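You operate a simulated robot arm through the tools that you are given. There is no shell and no other tool.

Carry out the task below with a simulated robot arm. There is one attempt and no reset: what you move stays moved.

Task
Pack the CHESS and QUIZ cartridges in the cream case and slot MAZE into the console.
Fine: console off first and left off; both stand in the case; lid shut.

It is judged by the outcome, as a careful person would: the job done as asked, and still so three seconds after it is handed in. It fails if anything else is knocked over, pushed out of place, dropped, spilled or broken. A push-on lid holds only when it is set on centred and level and pressed home; a screw cap is set on level and turned clockwise until tight.

Robot
A 6-joint arm with a two-finger parallel gripper, fixed in place. Base frame: the origin is at the foot of the arm, x ahead of it, y to its left, z up. Lengths are in m, angles in rad, forces in N, time in s.
With the tool pointing down near the work surface it reaches from about 0.28 to 0.64 m from the base axis. Its first joint turns from -2.007 to 2.007 rad. Payload 3.43 kg.
The tool frame sits at the grasp point between the pads (the TCP): z along the fingers, y along the line on which they close. The tips reach 0.034 m beyond it. The gripper opens to 0.128 m. The fingers are 0.024 m wide and 0.012 m thick; the gripper's body (0.048 by 0.13 m) begins 0.096 m behind the TCP.
Orientation is told as [roll, pitch, yaw] about the base's x, y, z axes, in that order, counted from this pose: with the fingers straight down and closing along the base's y, the tool's x points along the base's -x, its y along +y and its z along -z.

Tools
- The arm moves only by the tool step_arm. Its argument "plan" is a list of rows, each an object of numbers (a shift or turn left out is 0, a gripper value left out holds the last): "rx", "ry", "rz": the turn, a rotation vector about the tool's x, y, z in rad; "tx", "ty", "tz": the shift along the tool's x, y, z in m; "hand": the gripper command, from -1 (shut) to 1 (fully open), values between in proportion. In form: [{"rx": .., "ry": .., "rz": .., "tx": .., "ty": .., "tz": .., "hand": ..}, ...]. A call has 1 to 20 rows; each row is the pose to reach, as a shift and turn from the pose commanded when the call began, along the tool's axes at that moment. A row lasts 0.2 s, in which the tool goes at most 0.05 m and 0.15 rad; a call with a longer step from one row to the next is refused whole, and so is a gripper value outside its range. A pose out of reach is approached as far as the arm can. The call stops where the force on the tool passes 40 N (or 10 N more than at its start, if that is more) or the arm is blocked; 0.2 s more then pass. Each finger travels about 0.153 m/s and halts on what it meets, pressing with about 29 N; the grip force reading is that of the motor and also rises with nothing between the fingers. The clock runs only during rows and for 0.2 s after the last one: add rows that repeat a pose to give the fingers time. The reply holds the time, the measured pose of the TCP, the force on the tool along the base axes, the opening and the grip force, in the units named above and with some noise, with the torque about the TCP (base axes, N m) and any sound that the robot's microphone picked up.
- Cameras (640 x 400 px; columns grow to the right, rows downward): "scene" is fixed at [0.0501, -0.4978, 1.367]; the picture's right is [0.42, -0.91, 0.00], its down [-0.51, -0.24, -0.83] and it looks along [0.75, 0.35, -0.56] (base axes); focal length 214 px, centre (320, 200). "wrist" rides on the gripper at [0.076, -0.011, -0.16] in the tool frame; the picture's right is [0.15, 0.99, 0.00], its down [-0.88, 0.13, -0.46] and it looks along [-0.45, 0.07, 0.89] (tool axes); focal length 234 px, centre (320, 200). There is no depth. A picture from a camera that has moved, and an enlarged one, comes with that camera's place and axes in the base frame and with its lens.
- camera(camera): a new picture of that camera. It takes no simulated time.
- raise_lower(by): slides the trunk up (or, below 0, down) by that many m; the arm rides with it, the base frame stays. It gives what a move gives, with no picture.
- inspect(camera, box): a new picture of the part [left, top, right, bottom] of that camera's present view, enlarged. It takes no simulated time.
- job_done(): hands the job in; it is judged then, once.

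Places have to be worked out from the pictures, the camera data and where the tool is seen. Open the gripper and draw the arm clear of the work before you hand the job in, unless the task says otherwise.

The tools are called after "Call:" by a JSON object that holds its "op" and its "data". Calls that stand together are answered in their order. step_arm: Moves the arm, as the interface text tells. Its arguments: {"type":"object","properties":{"plan":{"type":"array"}},"required":["plan"]} The other tools are called the same way: raise_lower (by) slides the trunk up or down; camera (camera) takes a picture; inspect (camera, box) takes an enlarged picture of a part of a camera's view; job_done () hands the job in.

At the start:

```text
time_s: 0.0
position: [0.2867, -0.3378, 1.2421]
ee_rot: [0.001, 0.0, -0.001]
contact_force: [0.1, 0.1, -0.4]
wrist_torque: [-0.04, 0.02, 0.03]
width: 0.1281
grasp_force: 0.1
trunk travel left (down, up): [-0.85, 0.14]
```

scene: 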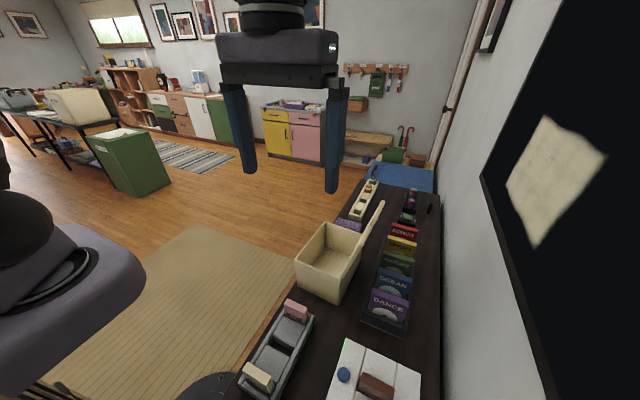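
wrist: 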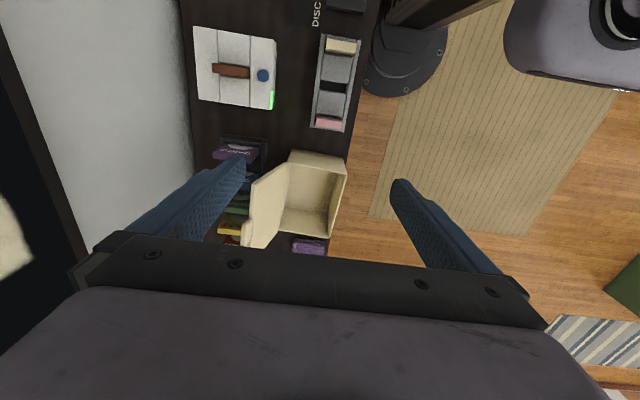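

The scene shows a console (white, with a blue button and green light), a grey tray with slots, a cream case with its lid open, and a row of cartridges. I'll enlarge several parts to read labels.

Call:
{"op": "inspect", "data": {"camera": "scene", "box": [220, 280, 440, 400]}}

Call:
{"op": "inspect", "data": {"camera": "scene", "box": [280, 170, 450, 340]}}

Call:
{"op": "inspect", "data": {"camera": "wrist", "box": [170, 0, 400, 150]}}

Call:
{"op": "inspect", "data": {"camera": "wrist", "box": [180, 110, 400, 270]}}

```text
2.91 times, centred on (330, 340) of scene
camera zoom: at [0.0501, -0.4978, 1.367], right [0.42, -0.91, 0.0], down [-0.51, -0.24, -0.83], along [0.75, 0.35, -0.56], focal length 624 px, centre (291, -207)
```

zoom: 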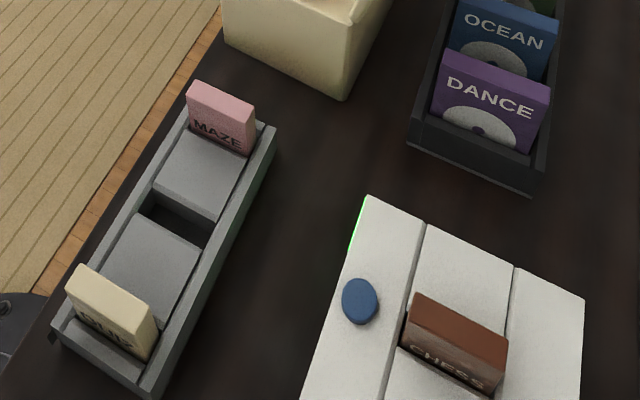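

```text
2.35 times, centred on (365, 255) of scene
camera zoom: at [0.0501, -0.4978, 1.367], right [0.42, -0.91, 0.0], down [-0.51, -0.24, -0.83], along [0.75, 0.35, -0.56], focal length 505 px, centre (214, 71)
```

zoom: 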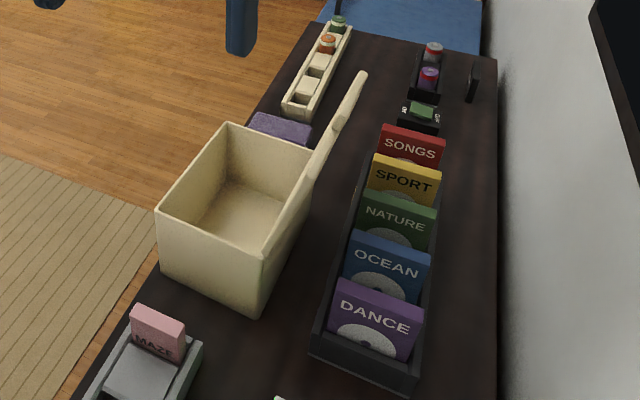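

```text
2.67 times, centred on (285, 75) of wrist
camera zoom: at [0.2097, -0.3499, 1.4018], right [-0.15, 0.99, 0.0], down [0.88, 0.13, 0.46], along [0.45, 0.07, -0.89], focal length 624 px, centre (413, 533)
```

zoom: 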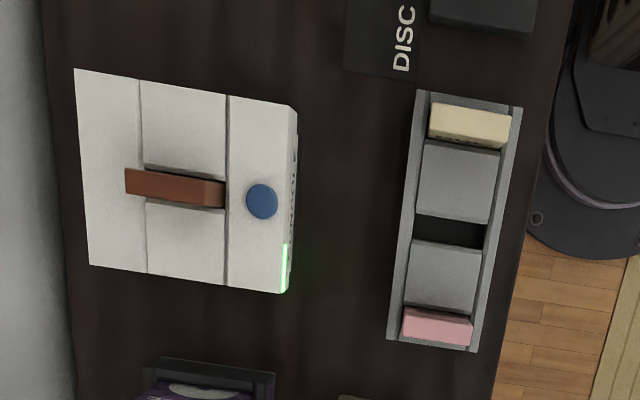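

```text
2.50 times, centred on (290, 190) of wrist
camera zoom: at [0.2097, -0.3499, 1.4018], right [-0.15, 0.99, 0.0], down [0.88, 0.13, 0.46], along [0.45, 0.07, -0.89], focal length 585 px, centre (395, 225)
```

zoom: 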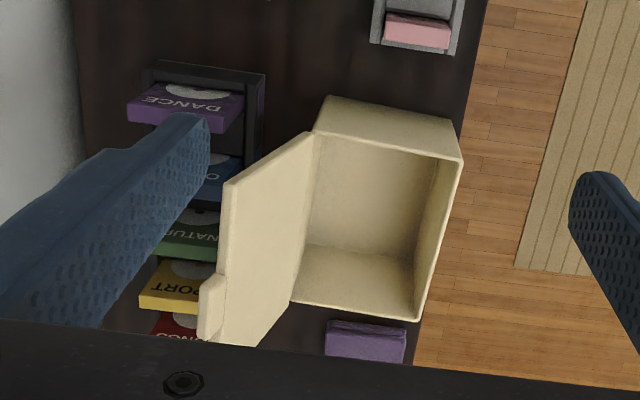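

The console's light is green (it is on) and CHESS sits in it; MAZE and QUIZ stand in the grey tray; the cream case is open with a hinged lid leaning to -y. From both views I put the button near (0.22, -0.47, 0.82), MAZE near (0.29, -0.318, top 0.847), QUIZ near (0.14, -0.317) and the case rim about x 0.39–0.585, y -0.40 to -0.26, z 0.88. I lower the trunk for a closer look.

Call:
{"op": "raise_lower", "data": {"by": -0.2}}

Call:
{"op": "camera", "data": {"camera": "wrist"}}

Call:
{"op": "camera", "data": {"camera": "scene"}}

```text
time_s: 2.2
position: [0.2864, -0.3389, 1.0422]
ee_rot: [0.001, 0.001, 0.001]
contact_force: [-0.2, 0.5, 0.1]
wrist_torque: [0.03, -0.02, -0.01]
width: 0.1279
grasp_force: 0.1
trunk travel left (down, up): [-0.65, 0.34]
```

```text
taken
camera wrist: at [0.2097, -0.3499, 1.2019], right [-0.15, 0.99, 0.0], down [0.88, 0.13, 0.46], along [0.45, 0.07, -0.89], focal length 234 px, centre (320, 200)
```

wrist: 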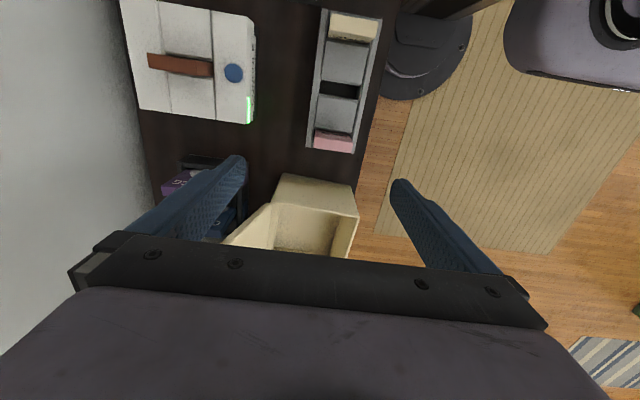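

```text
taken
```

scene: 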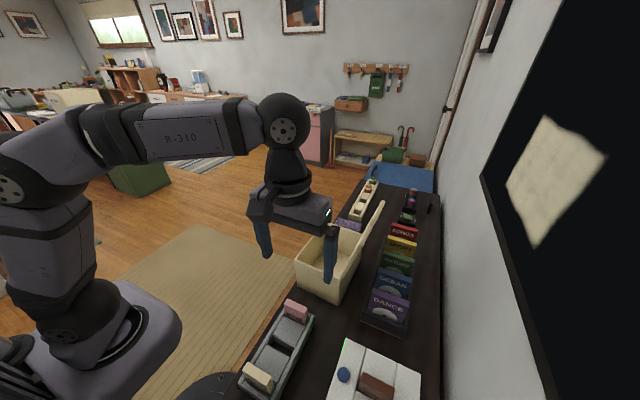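

The view is clear and the arm is well above everything. I move over the button with the fingers closed, down to z≈0.97, to refine positions.

Call:
{"op": "step_arm", "data": {"plan": [{"tx": 0.017, "ty": -0.034, "tz": 0.018, "hand": -1}, {"tx": 0.034, "ty": -0.067, "tz": 0.035, "hand": -1}, {"tx": 0.05, "ty": -0.1, "tz": 0.053, "hand": -1}, {"tx": 0.067, "ty": -0.134, "tz": 0.07, "hand": -1}, {"tx": 0.067, "ty": -0.134, "tz": 0.07, "hand": -1}, {"tx": 0.067, "ty": -0.134, "tz": 0.07, "hand": -1}]}}

Call:
{"op": "camera", "data": {"camera": "wrist"}}

Call:
{"op": "camera", "data": {"camera": "scene"}}

```text
time_s: 3.6
position: [0.2186, -0.4727, 0.9715]
ee_rot: [0.0, 0.0, 0.0]
contact_force: [-0.4, 0.9, 0.1]
wrist_torque: [-0.01, 0.0, -0.01]
width: 0.0
grasp_force: 28.6
trunk travel left (down, up): [-0.65, 0.34]
```

```text
taken
camera wrist: at [0.1424, -0.4838, 1.1321], right [-0.15, 0.99, 0.0], down [0.88, 0.13, 0.46], along [0.45, 0.07, -0.89], focal length 234 px, centre (320, 200)
```

wrist: 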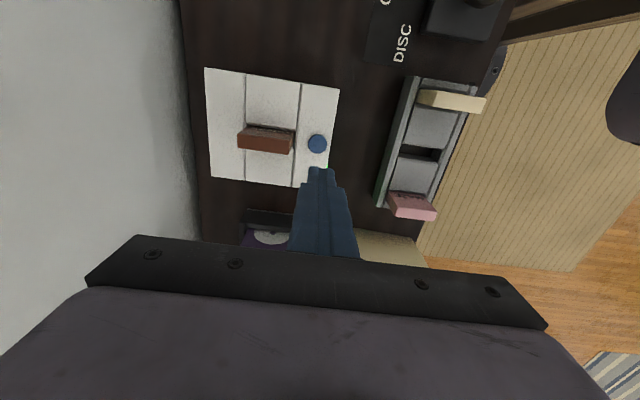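

```text
taken
```

scene: 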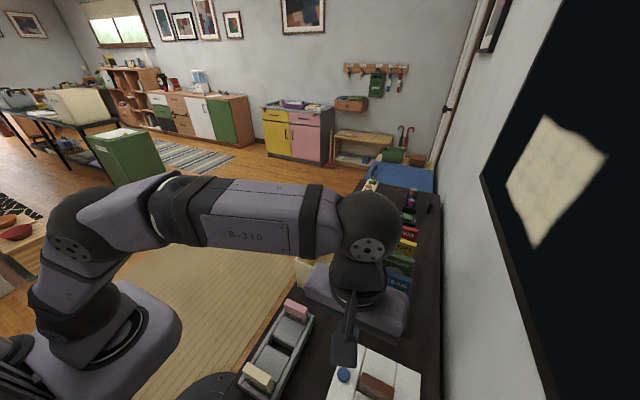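

I zoom the wrist view over the console and tray for precise positions.

Call:
{"op": "inspect", "data": {"camera": "wrist", "box": [195, 60, 355, 200]}}

Call:
{"op": "inspect", "data": {"camera": "wrist", "box": [360, 60, 500, 230]}}

Call:
{"op": "inspect", "data": {"camera": "scene", "box": [320, 320, 440, 400]}}

Call:
{"op": "inspect", "data": {"camera": "scene", "box": [230, 290, 330, 400]}}

```text
2.86 times, centred on (275, 130) of wrist
camera zoom: at [0.1424, -0.4838, 1.1321], right [-0.15, 0.99, 0.0], down [0.88, 0.13, 0.46], along [0.45, 0.07, -0.89], focal length 669 px, centre (449, 400)
```

zoom: 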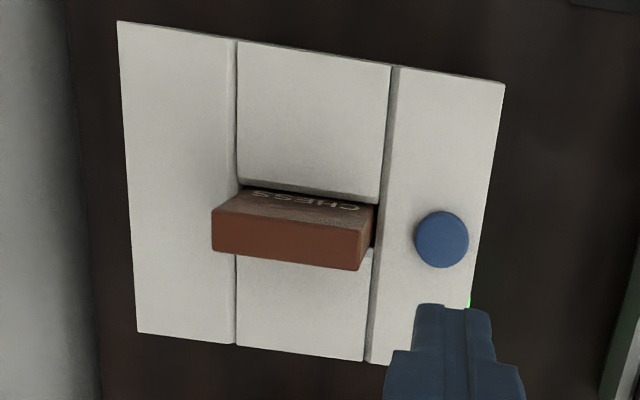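

```text
2.35 times, centred on (430, 145) of wrist
camera zoom: at [0.1424, -0.4838, 1.1321], right [-0.15, 0.99, 0.0], down [0.88, 0.13, 0.46], along [0.45, 0.07, -0.89], focal length 551 px, centre (61, 329)
```

zoom: 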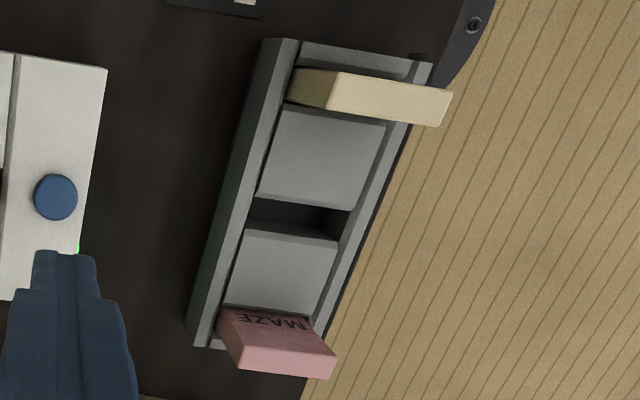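

```text
5.00 times, centred on (380, 360) of scene
camera zoom: at [0.0501, -0.4978, 1.367], right [0.42, -0.91, 0.0], down [-0.51, -0.24, -0.83], along [0.75, 0.35, -0.56], focal length 1072 px, centre (20, -600)
```

zoom: 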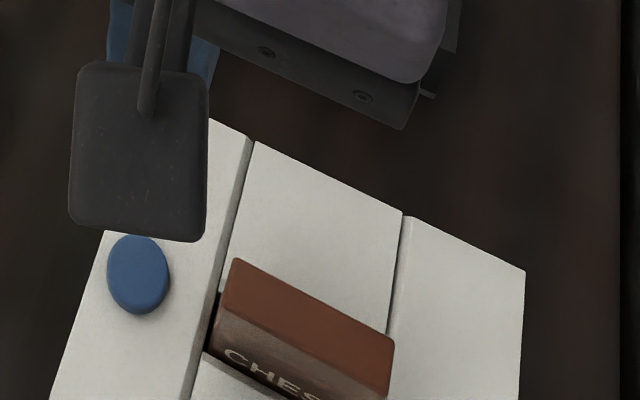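

```text
3.64 times, centred on (280, 345) of scene
camera zoom: at [0.0501, -0.4978, 1.367], right [0.42, -0.91, 0.0], down [-0.51, -0.24, -0.83], along [0.75, 0.35, -0.56], focal length 780 px, centre (466, -327)
```

zoom: 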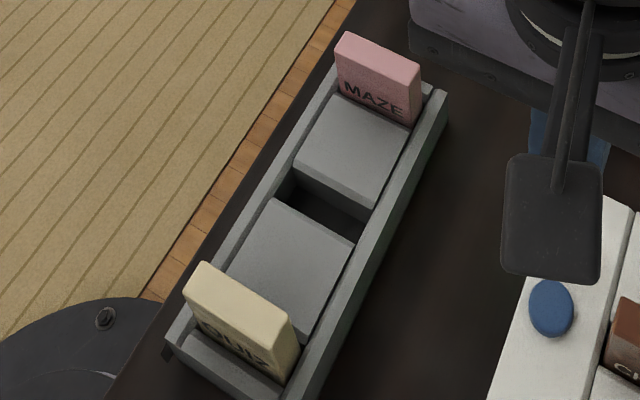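

The button reads as (0.217, -0.4745), top about z 0.82. I descend with closed fingers to about 1.5 cm above it, then check.

Call:
{"op": "step_arm", "data": {"plan": [{"tx": 0.001, "ty": -0.002, "tz": 0.035, "hand": -1}, {"tx": 0.001, "ty": -0.002, "tz": 0.07, "hand": -1}, {"tx": 0.001, "ty": -0.002, "tz": 0.1, "hand": -1}, {"tx": 0.001, "ty": -0.002, "tz": 0.1, "hand": -1}]}}

Call:
{"op": "inspect", "data": {"camera": "wrist", "box": [220, 80, 420, 240]}}

Call:
{"op": "inspect", "data": {"camera": "scene", "box": [320, 320, 440, 400]}}

```text
time_s: 4.6
position: [0.2169, -0.4748, 0.8715]
ee_rot: [0.0, 0.0, 0.0]
contact_force: [-1.0, 0.2, 0.0]
wrist_torque: [0.0, -0.01, -0.04]
width: 0.0
grasp_force: 29.0
trunk travel left (down, up): [-0.65, 0.34]
```

```text
2.50 times, centred on (320, 160) of wrist
camera zoom: at [0.1406, -0.4866, 1.0316], right [-0.15, 0.99, 0.0], down [0.88, 0.13, 0.46], along [0.45, 0.07, -0.89], focal length 585 px, centre (320, 300)
```

zoom: 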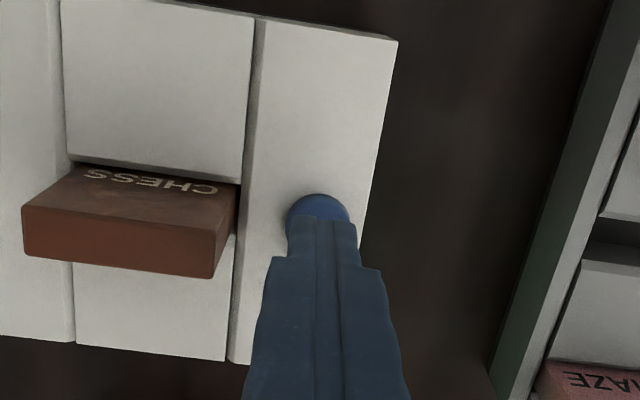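

```text
5.00 times, centred on (380, 360) of scene
camera zoom: at [0.0501, -0.4978, 1.367], right [0.42, -0.91, 0.0], down [-0.51, -0.24, -0.83], along [0.75, 0.35, -0.56], focal length 1072 px, centre (20, -600)
```

zoom: 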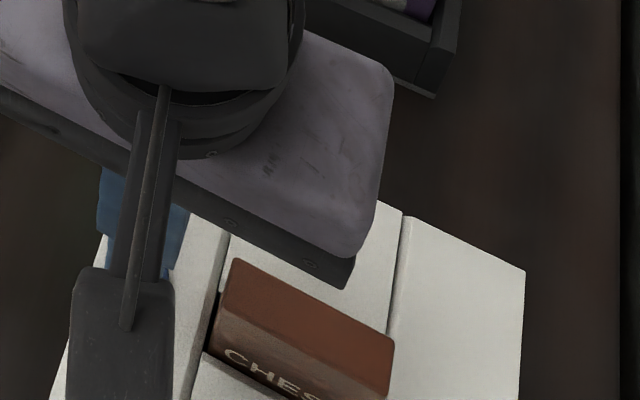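

The fingertip is right over the button. I press down slowly, expecting contact within 2 cm.

Call:
{"op": "step_arm", "data": {"plan": [{"tx": 0.001, "tz": 0.005, "hand": -1}, {"tx": 0.001, "tz": 0.01, "hand": -1}, {"tx": 0.001, "tz": 0.0125, "hand": -1}, {"tx": 0.001, "tz": 0.015, "hand": -1}, {"tx": 0.001, "tz": 0.0175, "hand": -1}, {"tx": 0.001, "tz": 0.02, "hand": -1}]}}

Call:
{"op": "inspect", "data": {"camera": "wrist", "box": [220, 80, 420, 240]}}

```text
time_s: 6.0
position: [0.2166, -0.4747, 0.8521]
ee_rot: [0.001, -0.001, 0.0]
contact_force: [0.5, 0.3, -0.4]
wrist_torque: [-0.01, -0.01, -0.01]
width: 0.0
grasp_force: 28.7
trunk travel left (down, up): [-0.65, 0.34]
```

```text
2.50 times, centred on (320, 160) of wrist
camera zoom: at [0.1404, -0.486, 1.012], right [-0.15, 0.99, 0.0], down [0.88, 0.13, 0.46], along [0.45, 0.07, -0.89], focal length 585 px, centre (320, 300)
```

zoom: 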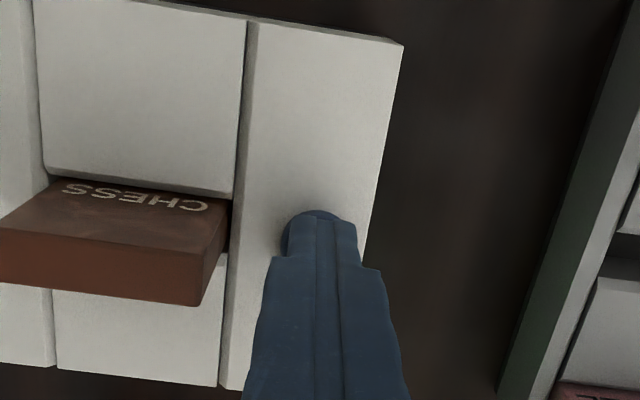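

No contact yet with the tips at z≈0.818, so the button is a little lower. I continue down in small steps.

Call:
{"op": "step_arm", "data": {"plan": [{"ty": -0.0015, "tz": 0.0025, "hand": -1}, {"ty": -0.0015, "tz": 0.005, "hand": -1}, {"ty": -0.0015, "tz": 0.0075, "hand": -1}, {"ty": -0.0015, "tz": 0.01, "hand": -1}, {"ty": -0.0015, "tz": 0.0125, "hand": -1}]}}

Call:
{"op": "inspect", "data": {"camera": "wrist", "box": [220, 80, 420, 240]}}

```text
time_s: 7.2
position: [0.2172, -0.4754, 0.8438]
ee_rot: [-0.009, -0.004, 0.0]
contact_force: [0.5, 2.6, 30.0]
wrist_torque: [0.18, 0.14, -0.01]
width: 0.0002
grasp_force: 29.1
trunk travel left (down, up): [-0.65, 0.34]
heard: click, click
```

```text
2.50 times, centred on (320, 160) of wrist
camera zoom: at [0.14, -0.4856, 1.004], right [-0.15, 0.99, -0.01], down [0.88, 0.13, 0.46], along [0.45, 0.06, -0.89], focal length 585 px, centre (320, 300)
```

zoom: 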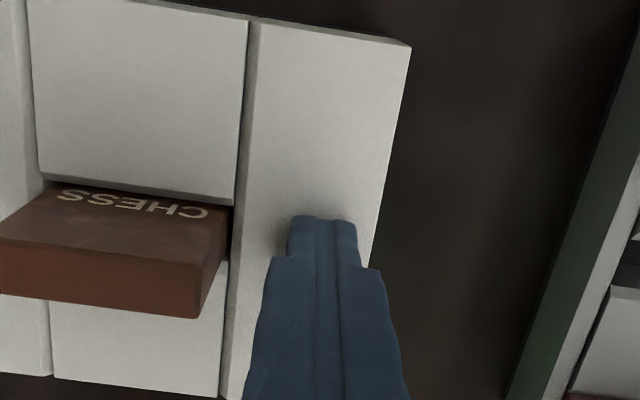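

Two clicks were heard at about 30 N. I lift off and look at the light.

Call:
{"op": "step_arm", "data": {"plan": [{"tz": -0.01, "hand": -1}, {"tz": -0.03, "hand": -1}, {"tz": -0.07, "hand": -1}, {"tz": -0.12, "hand": -1}, {"tz": -0.12, "hand": -1}]}}

Call:
{"op": "inspect", "data": {"camera": "wrist", "box": [195, 60, 395, 220]}}

Call:
{"op": "inspect", "data": {"camera": "scene", "box": [300, 320, 440, 400]}}

```text
time_s: 8.4
position: [0.2177, -0.4752, 0.9595]
ee_rot: [0.003, 0.001, 0.0]
contact_force: [-0.1, 1.0, -0.4]
wrist_torque: [0.01, 0.0, 0.0]
width: 0.0002
grasp_force: 29.3
trunk travel left (down, up): [-0.65, 0.34]
```

```text
2.50 times, centred on (295, 140) of wrist
camera zoom: at [0.141, -0.4875, 1.12], right [-0.15, 0.99, 0.0], down [0.88, 0.13, 0.46], along [0.45, 0.07, -0.89], focal length 585 px, centre (382, 350)
```

zoom: 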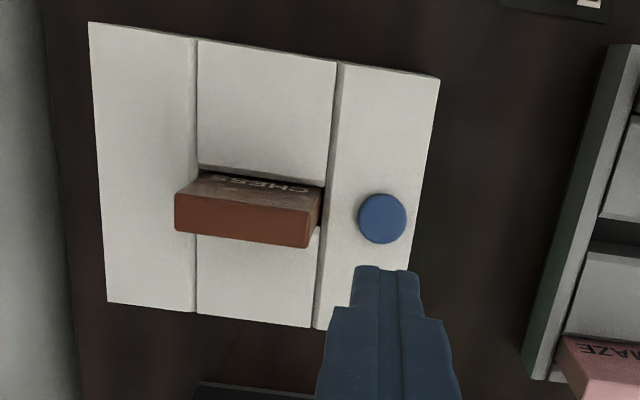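

```text
4.57 times, centred on (370, 360) of scene
camera zoom: at [0.0501, -0.4978, 1.367], right [0.42, -0.91, 0.0], down [-0.51, -0.24, -0.83], along [0.75, 0.35, -0.56], focal length 980 px, centre (91, -531)
```

zoom: 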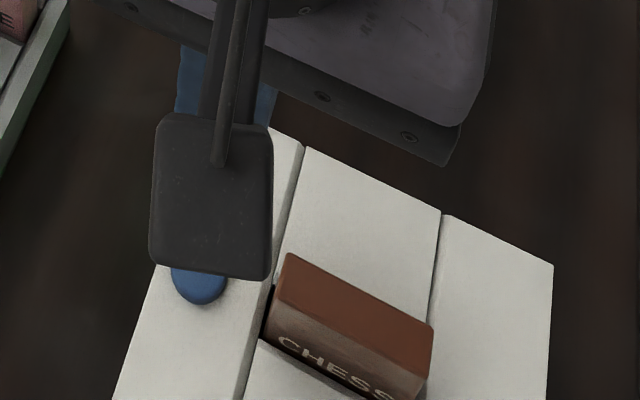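

The green light no longer shows at the console's edge, though the arm still partly blocks it. I turn the tool to yaw -90° (fingers closing along x, on the cartridge's broad faces), half-open, above CHESS at about (0.222, -0.54).

Call:
{"op": "step_arm", "data": {"plan": [{"rz": 0.143, "ty": -0.006, "hand": 0}, {"rz": 0.286, "ty": -0.012, "hand": 0}, {"rz": 0.428, "ty": -0.018, "hand": 0}, {"rz": 0.571, "ty": -0.024, "hand": 0}, {"rz": 0.714, "ty": -0.03, "hand": 0}, {"rz": 0.857, "ty": -0.036, "hand": 0}, {"rz": 1.0, "ty": -0.042, "hand": 0}, {"rz": 1.142, "ty": -0.048, "hand": 0}, {"rz": 1.285, "ty": -0.054, "hand": 0}, {"rz": 1.428, "ty": -0.06, "hand": 0}, {"rz": 1.5708, "tx": -0.004, "ty": -0.065, "hand": 0}, {"rz": 1.5708, "tx": -0.004, "ty": -0.065, "hand": 0}]}}

Call:
{"op": "camera", "data": {"camera": "wrist"}}

Call:
{"op": "camera", "data": {"camera": "scene"}}

```text
time_s: 11.0
position: [0.2183, -0.5311, 0.9561]
ee_rot: [-0.001, -0.001, -1.573]
contact_force: [-0.1, -0.7, 0.1]
wrist_torque: [-0.05, -0.04, 0.01]
width: 0.0642
grasp_force: 0.0
out of reach, approached as far as the arm can: row 10, 11, 12
trunk travel left (down, up): [-0.65, 0.34]
```

```text
taken
camera wrist: at [0.2069, -0.4568, 1.116], right [0.99, 0.14, 0.0], down [0.13, -0.88, 0.46], along [0.07, -0.45, -0.89], focal length 234 px, centre (320, 200)
```

wrist: 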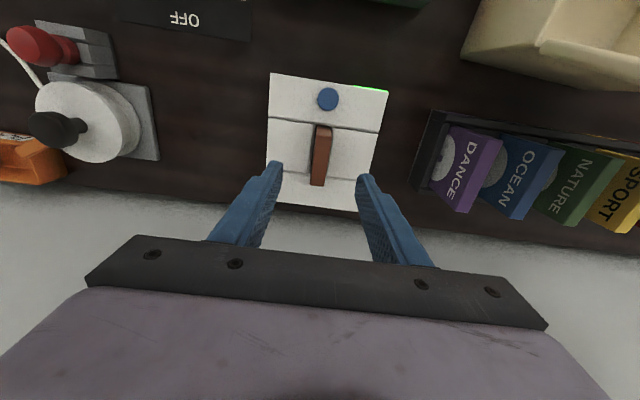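

```text
taken
```

scene: 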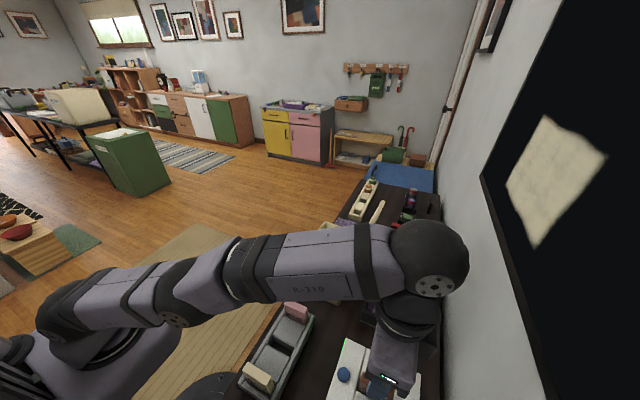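

The wrist view now shows the console's far edge, and there seems to be green there still. I zoom in to check the light.

Call:
{"op": "inspect", "data": {"camera": "wrist", "box": [250, 60, 410, 220]}}

Call:
{"op": "inspect", "data": {"camera": "scene", "box": [310, 320, 430, 400]}}

Call:
{"op": "inspect", "data": {"camera": "wrist", "box": [0, 0, 270, 180]}}

```text
2.50 times, centred on (330, 140) of wrist
camera zoom: at [0.2069, -0.4568, 1.116], right [0.99, 0.14, 0.0], down [0.13, -0.88, 0.46], along [0.07, -0.45, -0.89], focal length 585 px, centre (295, 350)
```

zoom: 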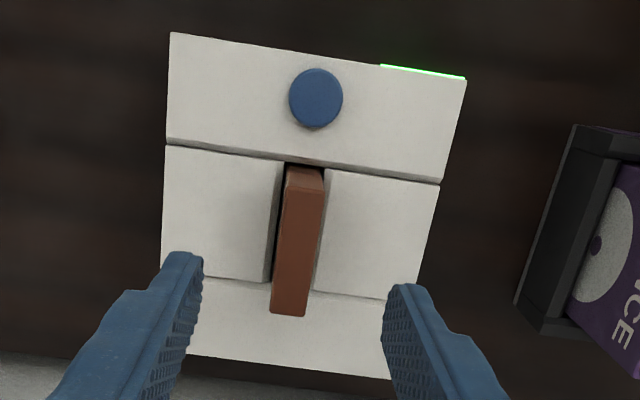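

```text
5.00 times, centred on (370, 360) of scene
camera zoom: at [0.0501, -0.4978, 1.367], right [0.42, -0.91, 0.0], down [-0.51, -0.24, -0.83], along [0.75, 0.35, -0.56], focal length 1072 px, centre (70, -600)
```

zoom: 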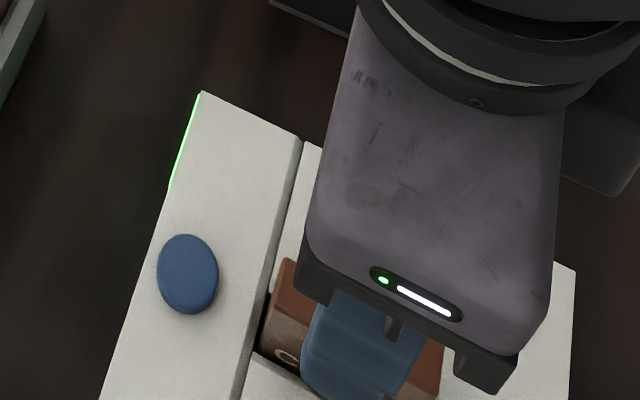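

```text
2.22 times, centred on (135, 90) of wrist
camera zoom: at [0.2069, -0.4568, 1.116], right [0.99, 0.14, 0.0], down [0.13, -0.88, 0.46], along [0.07, -0.45, -0.89], focal length 520 px, centre (731, 444)
```

zoom: 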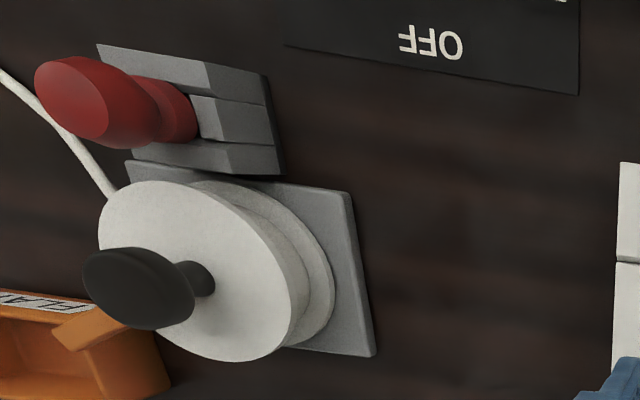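

The light is still green, so either the press toggled twice or this button does something else. I look closer at the "DISC ... OFF" plate before pressing again.

Call:
{"op": "inspect", "data": {"camera": "wrist", "box": [90, 0, 290, 60]}}

Call:
{"op": "inspect", "data": {"camera": "scene", "box": [180, 340, 340, 400]}}

```text
3.20 times, centred on (190, 30) of wrist
camera zoom: at [0.2069, -0.4568, 1.116], right [0.99, 0.14, 0.0], down [0.13, -0.88, 0.46], along [0.07, -0.45, -0.89], focal length 749 px, centre (736, 744)
```

zoom: 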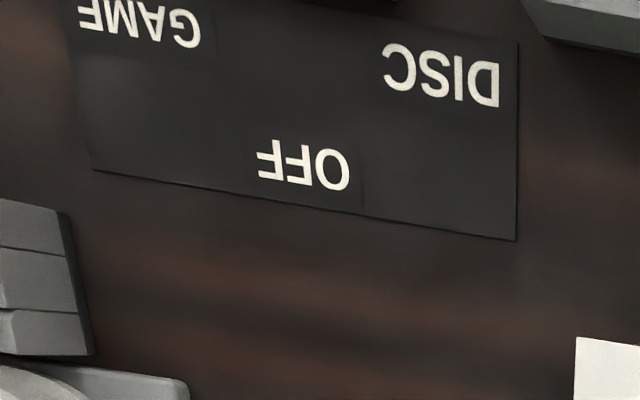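

```text
4.00 times, centred on (260, 370) of scene
camera zoom: at [0.0501, -0.4978, 1.367], right [0.42, -0.91, 0.0], down [-0.51, -0.24, -0.83], along [0.75, 0.35, -0.56], focal length 858 px, centre (560, -480)
```

zoom: 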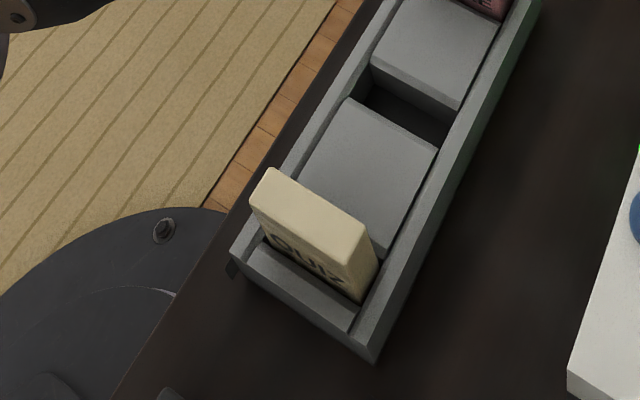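

The plate belongs to a separate selector (DISC/OFF/GAME), so the console's own power button is the blue one and it likely toggled twice. I go back over the button with closed fingers, in this orientation where the camera also sees the light, and will press in tiny steps.

Call:
{"op": "step_arm", "data": {"plan": [{"tx": 0.02, "ty": -0.002, "hand": -1}, {"tx": 0.04, "ty": -0.002, "tz": 0.02, "hand": -1}, {"tx": 0.064, "ty": -0.003, "tz": 0.05, "hand": -1}, {"tx": 0.064, "ty": -0.003, "tz": 0.08, "hand": -1}, {"tx": 0.064, "ty": -0.003, "tz": 0.1, "hand": -1}, {"tx": 0.064, "ty": -0.003, "tz": 0.1, "hand": -1}]}}

Call:
{"op": "inspect", "data": {"camera": "wrist", "box": [230, 100, 430, 240]}}

```text
time_s: 12.4
position: [0.2156, -0.4674, 0.8557]
ee_rot: [0.002, 0.001, -1.571]
contact_force: [-0.3, 0.8, 0.4]
wrist_torque: [-0.01, -0.02, 0.02]
width: 0.0
grasp_force: 28.5
trunk travel left (down, up): [-0.65, 0.34]
```

```text
2.86 times, centred on (330, 170) of wrist
camera zoom: at [0.204, -0.393, 1.0158], right [0.99, 0.15, 0.0], down [0.13, -0.88, 0.46], along [0.07, -0.45, -0.89], focal length 669 px, centre (291, 286)
```

zoom: 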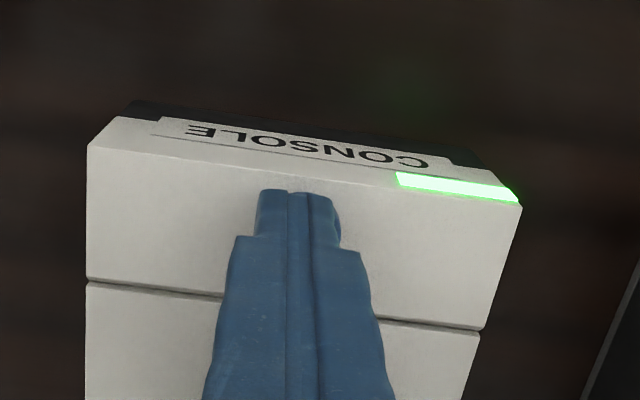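

The view shows the CONSOLE label and the bright green bar clearly, so I can watch it as I press. I shift over the button and lower to just above contact.

Call:
{"op": "step_arm", "data": {"plan": [{"tx": -0.0078, "ty": 0.0015, "hand": -1}, {"tx": -0.0078, "ty": 0.0015, "tz": 0.005, "hand": -1}]}}

Call:
{"op": "step_arm", "data": {"plan": [{"tz": 0.001, "hand": -1}, {"tz": 0.002, "hand": -1}]}}

```text
time_s: 13.0
position: [0.2172, -0.4753, 0.8512]
ee_rot: [0.002, 0.001, -1.571]
contact_force: [0.7, -0.6, 0.6]
wrist_torque: [0.03, -0.05, 0.03]
width: 0.0
grasp_force: 28.9
trunk travel left (down, up): [-0.65, 0.34]
```

```text
time_s: 13.6
position: [0.2173, -0.4759, 0.8496]
ee_rot: [0.0, 0.001, -1.571]
contact_force: [0.8, 1.2, 2.0]
wrist_torque: [0.05, -0.06, 0.01]
width: 0.0
grasp_force: 28.4
trunk travel left (down, up): [-0.65, 0.34]
heard: click
```

One click heard at light contact. I check the light.

Call:
{"op": "inspect", "data": {"camera": "wrist", "box": [230, 100, 430, 240]}}

Call:
{"op": "inspect", "data": {"camera": "scene", "box": [310, 320, 430, 400]}}

```text
2.86 times, centred on (330, 170) of wrist
camera zoom: at [0.2057, -0.4008, 1.009], right [0.99, 0.15, 0.0], down [0.13, -0.88, 0.46], along [0.07, -0.45, -0.89], focal length 669 px, centre (291, 286)
```

zoom: 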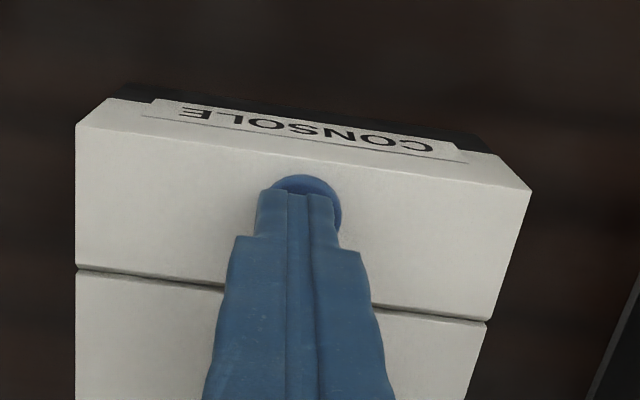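

```text
5.00 times, centred on (370, 360) of scene
camera zoom: at [0.0501, -0.4978, 1.367], right [0.42, -0.91, 0.0], down [-0.51, -0.24, -0.83], along [0.75, 0.35, -0.56], focal length 1072 px, centre (70, -600)
```

zoom: 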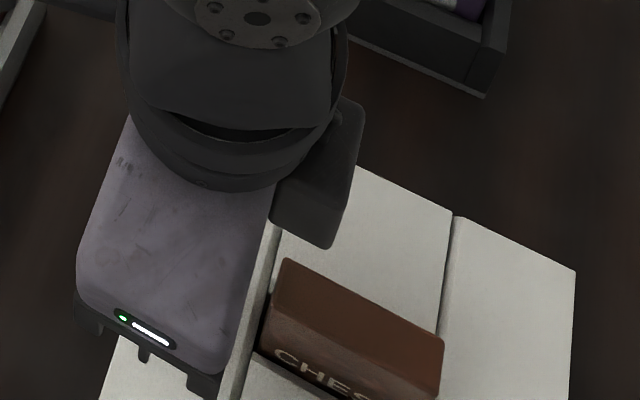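

The bar is dark now: the console is off. I lift straight off and recheck the light.

Call:
{"op": "step_arm", "data": {"plan": [{"tz": -0.04, "hand": -1}, {"tz": -0.07, "hand": -1}, {"tz": -0.07, "hand": -1}]}}

Call:
{"op": "camera", "data": {"camera": "wrist"}}

```text
time_s: 14.4
position: [0.2167, -0.4773, 0.9195]
ee_rot: [-0.001, 0.001, -1.572]
contact_force: [0.2, -0.5, -0.3]
wrist_torque: [0.0, -0.02, -0.02]
width: 0.0001
grasp_force: 28.7
trunk travel left (down, up): [-0.65, 0.34]
```

```text
taken
camera wrist: at [0.2055, -0.4009, 1.0791], right [0.99, 0.15, 0.0], down [0.13, -0.88, 0.46], along [0.07, -0.45, -0.89], focal length 234 px, centre (320, 200)
```

wrist: 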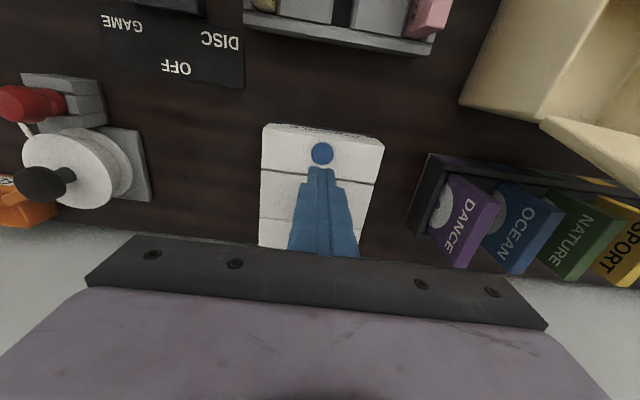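

The console stays off. Now I move over CHESS at (0.221, -0.541) with the fingers opened to about 5 cm, testing the reach there.

Call:
{"op": "step_arm", "data": {"plan": [{"tx": -0.02, "ty": 0.004, "tz": -0.01, "hand": -0.2}, {"tx": -0.045, "ty": 0.004, "tz": -0.01, "hand": -0.2}, {"tx": -0.064, "ty": 0.004, "tz": 0.0, "hand": -0.2}, {"tx": -0.064, "ty": 0.004, "tz": 0.02, "hand": -0.2}, {"tx": -0.064, "ty": 0.004, "tz": 0.03, "hand": -0.2}, {"tx": -0.064, "ty": 0.004, "tz": 0.03, "hand": -0.2}]}}

Call:
{"op": "inspect", "data": {"camera": "wrist", "box": [220, 80, 420, 240]}}

Call:
{"op": "inspect", "data": {"camera": "scene", "box": [300, 300, 460, 400]}}

```text
time_s: 15.8
position: [0.2218, -0.5407, 0.889]
ee_rot: [-0.001, 0.0, -1.57]
contact_force: [0.4, -0.2, -0.2]
wrist_torque: [-0.01, 0.01, 0.01]
width: 0.0513
grasp_force: 0.1
trunk travel left (down, up): [-0.65, 0.34]
```

```text
2.50 times, centred on (320, 160) of wrist
camera zoom: at [0.2092, -0.4653, 1.049], right [0.99, 0.15, 0.0], down [0.13, -0.88, 0.46], along [0.07, -0.45, -0.89], focal length 585 px, centre (320, 300)
```

zoom: 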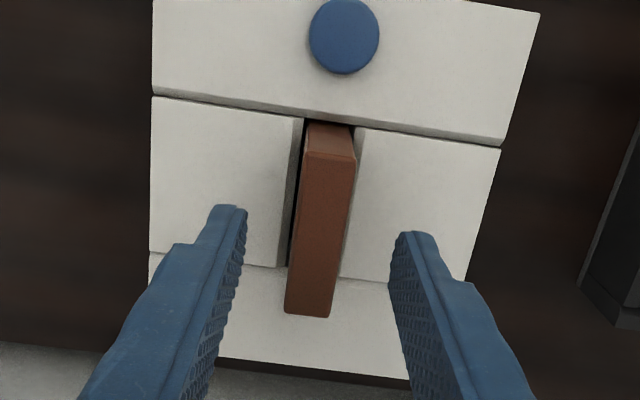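

```text
4.00 times, centred on (380, 350) of scene
camera zoom: at [0.0501, -0.4978, 1.367], right [0.42, -0.91, 0.0], down [-0.51, -0.24, -0.83], along [0.75, 0.35, -0.56], focal length 858 px, centre (80, -400)
```

zoom: 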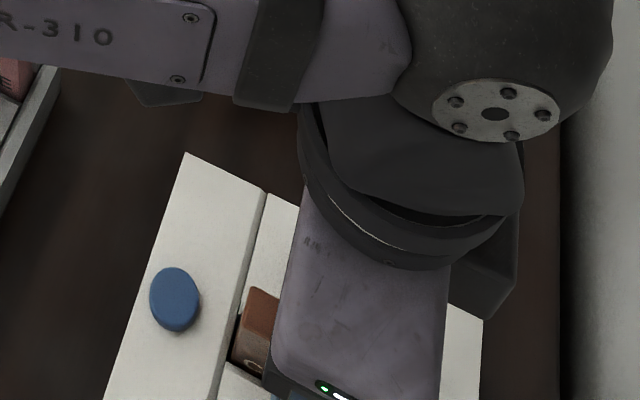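

CHESS sits centred between the fingers, and the console is off. I descend to TCP z≈0.846 (tips just above the console top) and close on it.

Call:
{"op": "step_arm", "data": {"plan": [{"ty": -0.001, "tz": 0.02, "hand": -0.2}, {"ty": -0.001, "tz": 0.034, "hand": -0.2}, {"ty": -0.001, "tz": 0.039, "hand": -0.2}, {"ty": -0.001, "tz": 0.043, "hand": -0.2}, {"ty": -0.001, "tz": 0.043, "hand": -0.2}]}}

Call:
{"op": "inspect", "data": {"camera": "wrist", "box": [220, 80, 420, 240]}}

```text
time_s: 17.0
position: [0.2199, -0.5407, 0.846]
ee_rot: [-0.001, 0.001, -1.571]
contact_force: [-0.2, -0.3, 0.3]
wrist_torque: [-0.04, -0.01, -0.03]
width: 0.0512
grasp_force: 0.0
trunk travel left (down, up): [-0.65, 0.34]
```

```text
2.50 times, centred on (320, 160) of wrist
camera zoom: at [0.208, -0.4653, 1.0056], right [0.99, 0.15, 0.0], down [0.13, -0.88, 0.46], along [0.07, -0.45, -0.89], focal length 585 px, centre (320, 300)
```

zoom: 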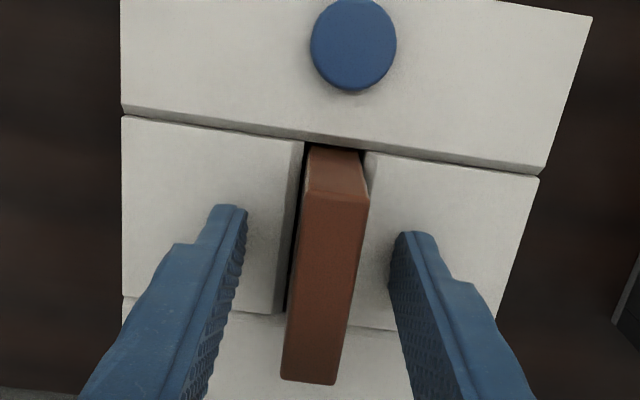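

Top of CHESS is at z≈0.848, the fingers straddle it well with no contact. I close the gripper.

Call:
{"op": "step_arm", "data": {"plan": [{"hand": -1}, {"hand": -1}, {"hand": -1}]}}

Call:
{"op": "inspect", "data": {"camera": "wrist", "box": [220, 80, 420, 240]}}

```text
time_s: 17.8
position: [0.2186, -0.5392, 0.8455]
ee_rot: [-0.001, -0.001, -1.569]
contact_force: [0.9, 0.1, -0.2]
wrist_torque: [0.0, -0.01, 0.02]
width: 0.0174
grasp_force: 28.5
trunk travel left (down, up): [-0.65, 0.34]
```

```text
2.50 times, centred on (320, 160) of wrist
camera zoom: at [0.208, -0.4653, 1.0057], right [0.99, 0.15, 0.0], down [0.13, -0.88, 0.46], along [0.07, -0.45, -0.89], focal length 585 px, centre (320, 300)
```

zoom: 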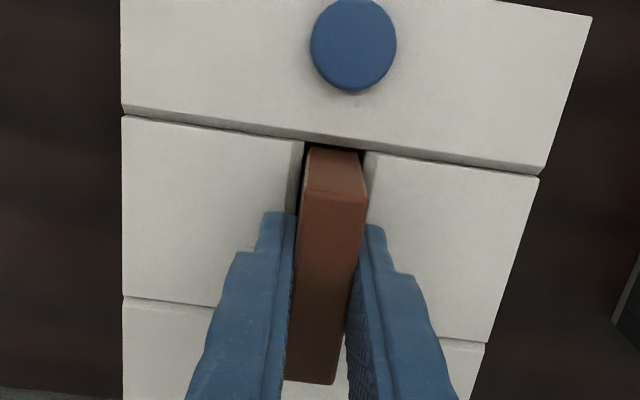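

Gripped: 17.4 mm thick. I pull CHESS straight up slowly, watching the force.

Call:
{"op": "step_arm", "data": {"plan": [{"tz": -0.005, "hand": -1}, {"tz": -0.01, "hand": -1}, {"tz": -0.02, "hand": -1}, {"tz": -0.03, "hand": -1}, {"tz": -0.045, "hand": -1}, {"tz": -0.06, "hand": -1}, {"tz": -0.06, "hand": -1}]}}

Call:
{"op": "inspect", "data": {"camera": "wrist", "box": [220, 80, 420, 240]}}

Call:
{"op": "inspect", "data": {"camera": "scene", "box": [300, 300, 460, 400]}}

```text
time_s: 19.4
position: [0.2198, -0.539, 0.9061]
ee_rot: [0.0, 0.001, -1.57]
contact_force: [0.1, 0.0, -0.9]
wrist_torque: [0.01, -0.01, 0.01]
width: 0.0172
grasp_force: 29.1
trunk travel left (down, up): [-0.65, 0.34]
```

```text
2.50 times, centred on (320, 160) of wrist
camera zoom: at [0.2082, -0.4654, 1.0657], right [0.99, 0.15, 0.0], down [0.13, -0.88, 0.46], along [0.07, -0.45, -0.89], focal length 585 px, centre (320, 300)
```

zoom: 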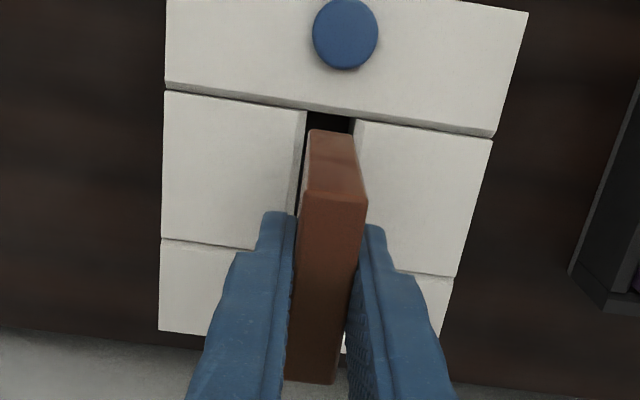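

```text
4.00 times, centred on (380, 350) of scene
camera zoom: at [0.0501, -0.4978, 1.367], right [0.42, -0.91, 0.0], down [-0.51, -0.24, -0.83], along [0.75, 0.35, -0.56], focal length 858 px, centre (80, -400)
```

zoom: 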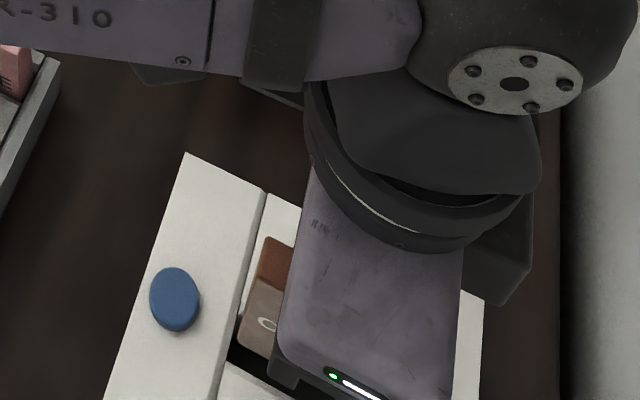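

CHESS rises freely. I raise the trunk 12 cm to carry it clear, then look at it.

Call:
{"op": "raise_lower", "data": {"by": 0.12}}

Call:
{"op": "camera", "data": {"camera": "wrist"}}

Call:
{"op": "camera", "data": {"camera": "scene"}}

```text
time_s: 20.9
position: [0.2194, -0.5423, 1.0252]
ee_rot: [-0.001, -0.001, -1.572]
contact_force: [0.7, -0.2, 0.1]
wrist_torque: [0.01, 0.0, 0.03]
width: 0.0175
grasp_force: 29.2
trunk travel left (down, up): [-0.77, 0.22]
```

```text
taken
camera wrist: at [0.2082, -0.4655, 1.1855], right [0.99, 0.15, 0.0], down [0.13, -0.88, 0.46], along [0.07, -0.45, -0.89], focal length 234 px, centre (320, 200)
```

wrist: 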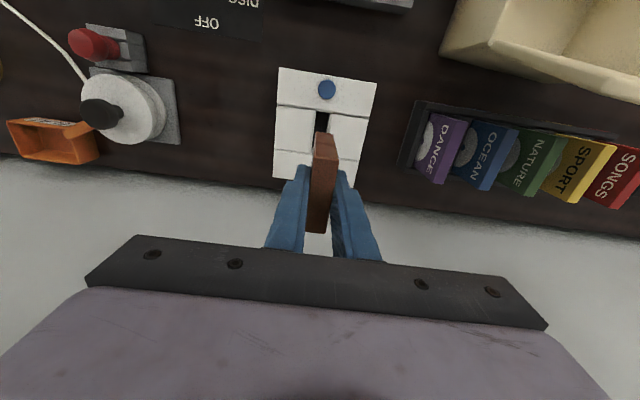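

```text
taken
```

scene: 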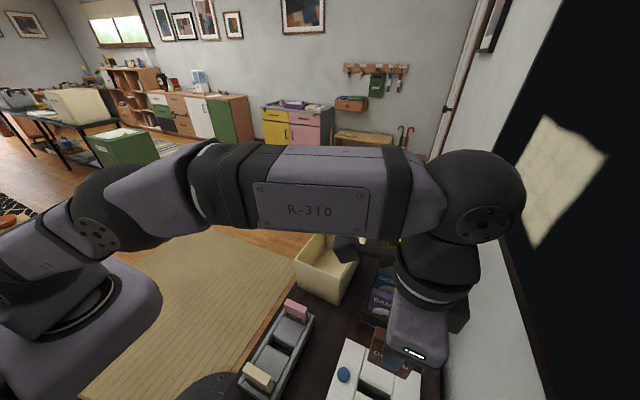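

CHESS is held and well clear. I carry it at z≈1.03 first in +y away from the wall, then in +x toward above the case at (0.42, -0.33).

Call:
{"op": "step_arm", "data": {"plan": [{"tx": 0.04, "hand": -1}, {"tx": 0.08, "hand": -1}, {"tx": 0.12, "hand": -1}, {"tx": 0.16, "hand": -1}, {"tx": 0.2, "ty": 0.01, "hand": -1}, {"tx": 0.21, "ty": 0.05, "hand": -1}, {"tx": 0.21, "ty": 0.09, "hand": -1}, {"tx": 0.21, "ty": 0.13, "hand": -1}, {"tx": 0.21, "ty": 0.17, "hand": -1}, {"tx": 0.21, "ty": 0.2, "hand": -1}, {"tx": 0.21, "ty": 0.2, "hand": -1}]}}

Call:
{"op": "camera", "data": {"camera": "wrist"}}

Call:
{"op": "camera", "data": {"camera": "scene"}}

```text
time_s: 23.3
position: [0.4198, -0.3308, 1.0254]
ee_rot: [0.0, 0.0, -1.571]
contact_force: [0.0, -0.5, -0.4]
wrist_torque: [0.0, 0.01, 0.02]
width: 0.0171
grasp_force: 28.8
trunk travel left (down, up): [-0.77, 0.22]
```

```text
taken
camera wrist: at [0.4085, -0.2553, 1.1856], right [0.99, 0.15, 0.0], down [0.13, -0.88, 0.46], along [0.07, -0.45, -0.89], focal length 234 px, centre (320, 200)
```

wrist: 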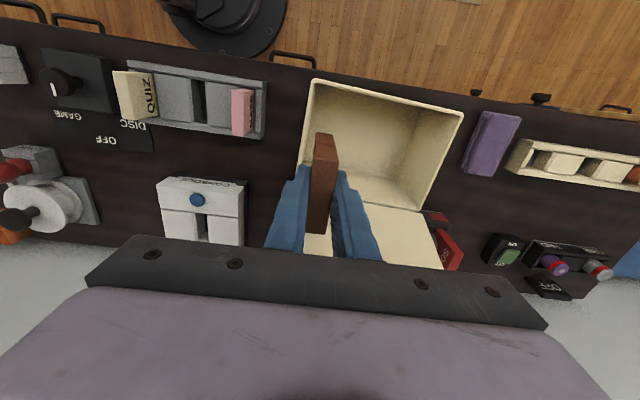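

```text
taken
```

scene: 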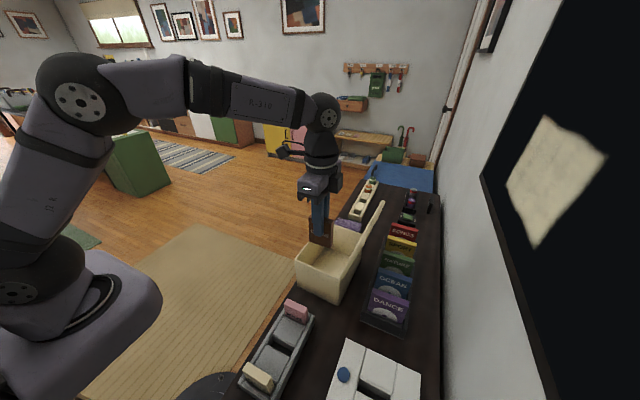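

I now see into the case from +y side. I zoom to measure rim and floor.

Call:
{"op": "inspect", "data": {"camera": "wrist", "box": [260, 60, 500, 270]}}

Call:
{"op": "inspect", "data": {"camera": "scene", "box": [280, 180, 420, 310]}}

```text
1.90 times, centred on (380, 165) of wrist
camera zoom: at [0.4085, -0.2553, 1.1856], right [0.99, 0.15, 0.0], down [0.13, -0.88, 0.46], along [0.07, -0.45, -0.89], focal length 446 px, centre (206, 267)
```

zoom: 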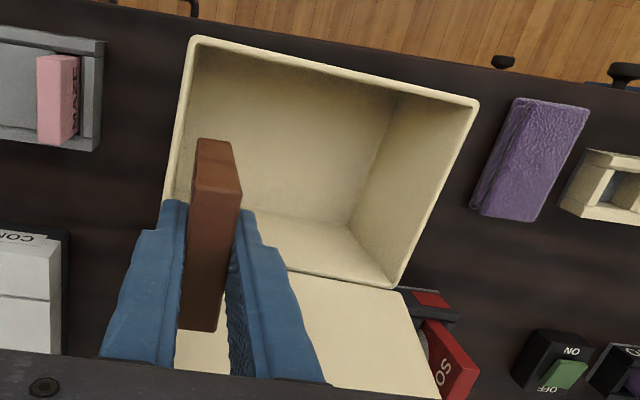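

```text
3.08 times, centred on (350, 245) of scene
camera zoom: at [0.0501, -0.4978, 1.367], right [0.42, -0.91, 0.0], down [-0.51, -0.24, -0.83], along [0.75, 0.35, -0.56], focal length 660 px, centre (228, 62)
```

zoom: 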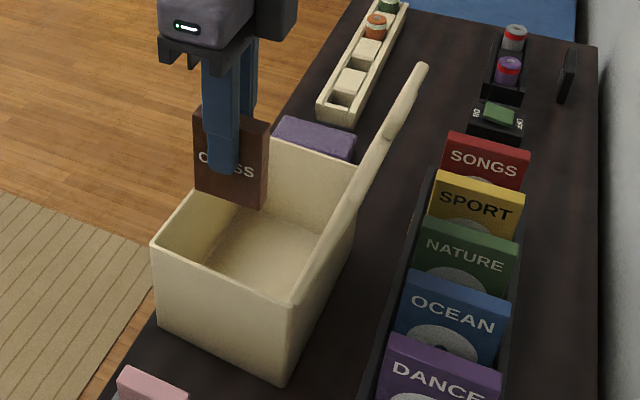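

I zoom further to measure how far CHESS extends below the fingertips.

Call:
{"op": "inspect", "data": {"camera": "scene", "box": [305, 195, 365, 255]}}

Call:
{"op": "inspect", "data": {"camera": "wrist", "box": [270, 110, 390, 260]}}

```text
6.67 times, centred on (335, 225) of scene
camera zoom: at [0.0501, -0.4978, 1.367], right [0.42, -0.91, 0.0], down [-0.51, -0.24, -0.83], along [0.75, 0.35, -0.56], focal length 1430 px, centre (220, 33)
```

zoom: 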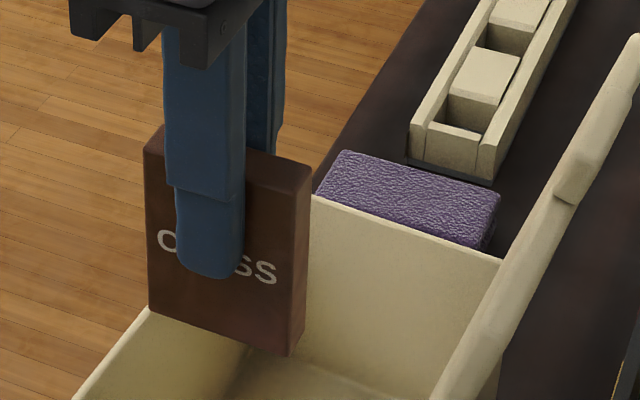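

```text
2.67 times, centred on (330, 185) of wrist
camera zoom: at [0.4085, -0.2553, 1.1856], right [0.99, 0.15, 0.0], down [0.13, -0.88, 0.46], along [0.07, -0.45, -0.89], focal length 624 px, centre (293, 240)
```

zoom: 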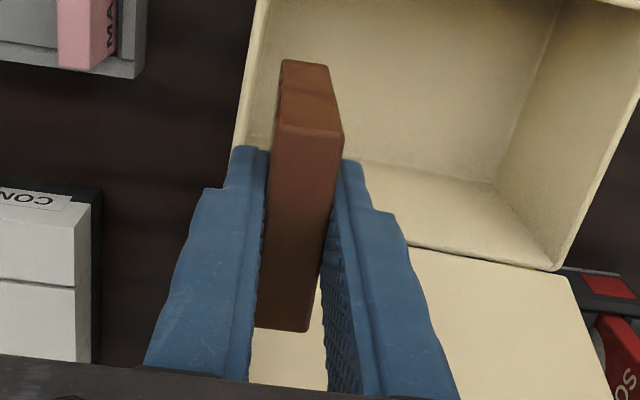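

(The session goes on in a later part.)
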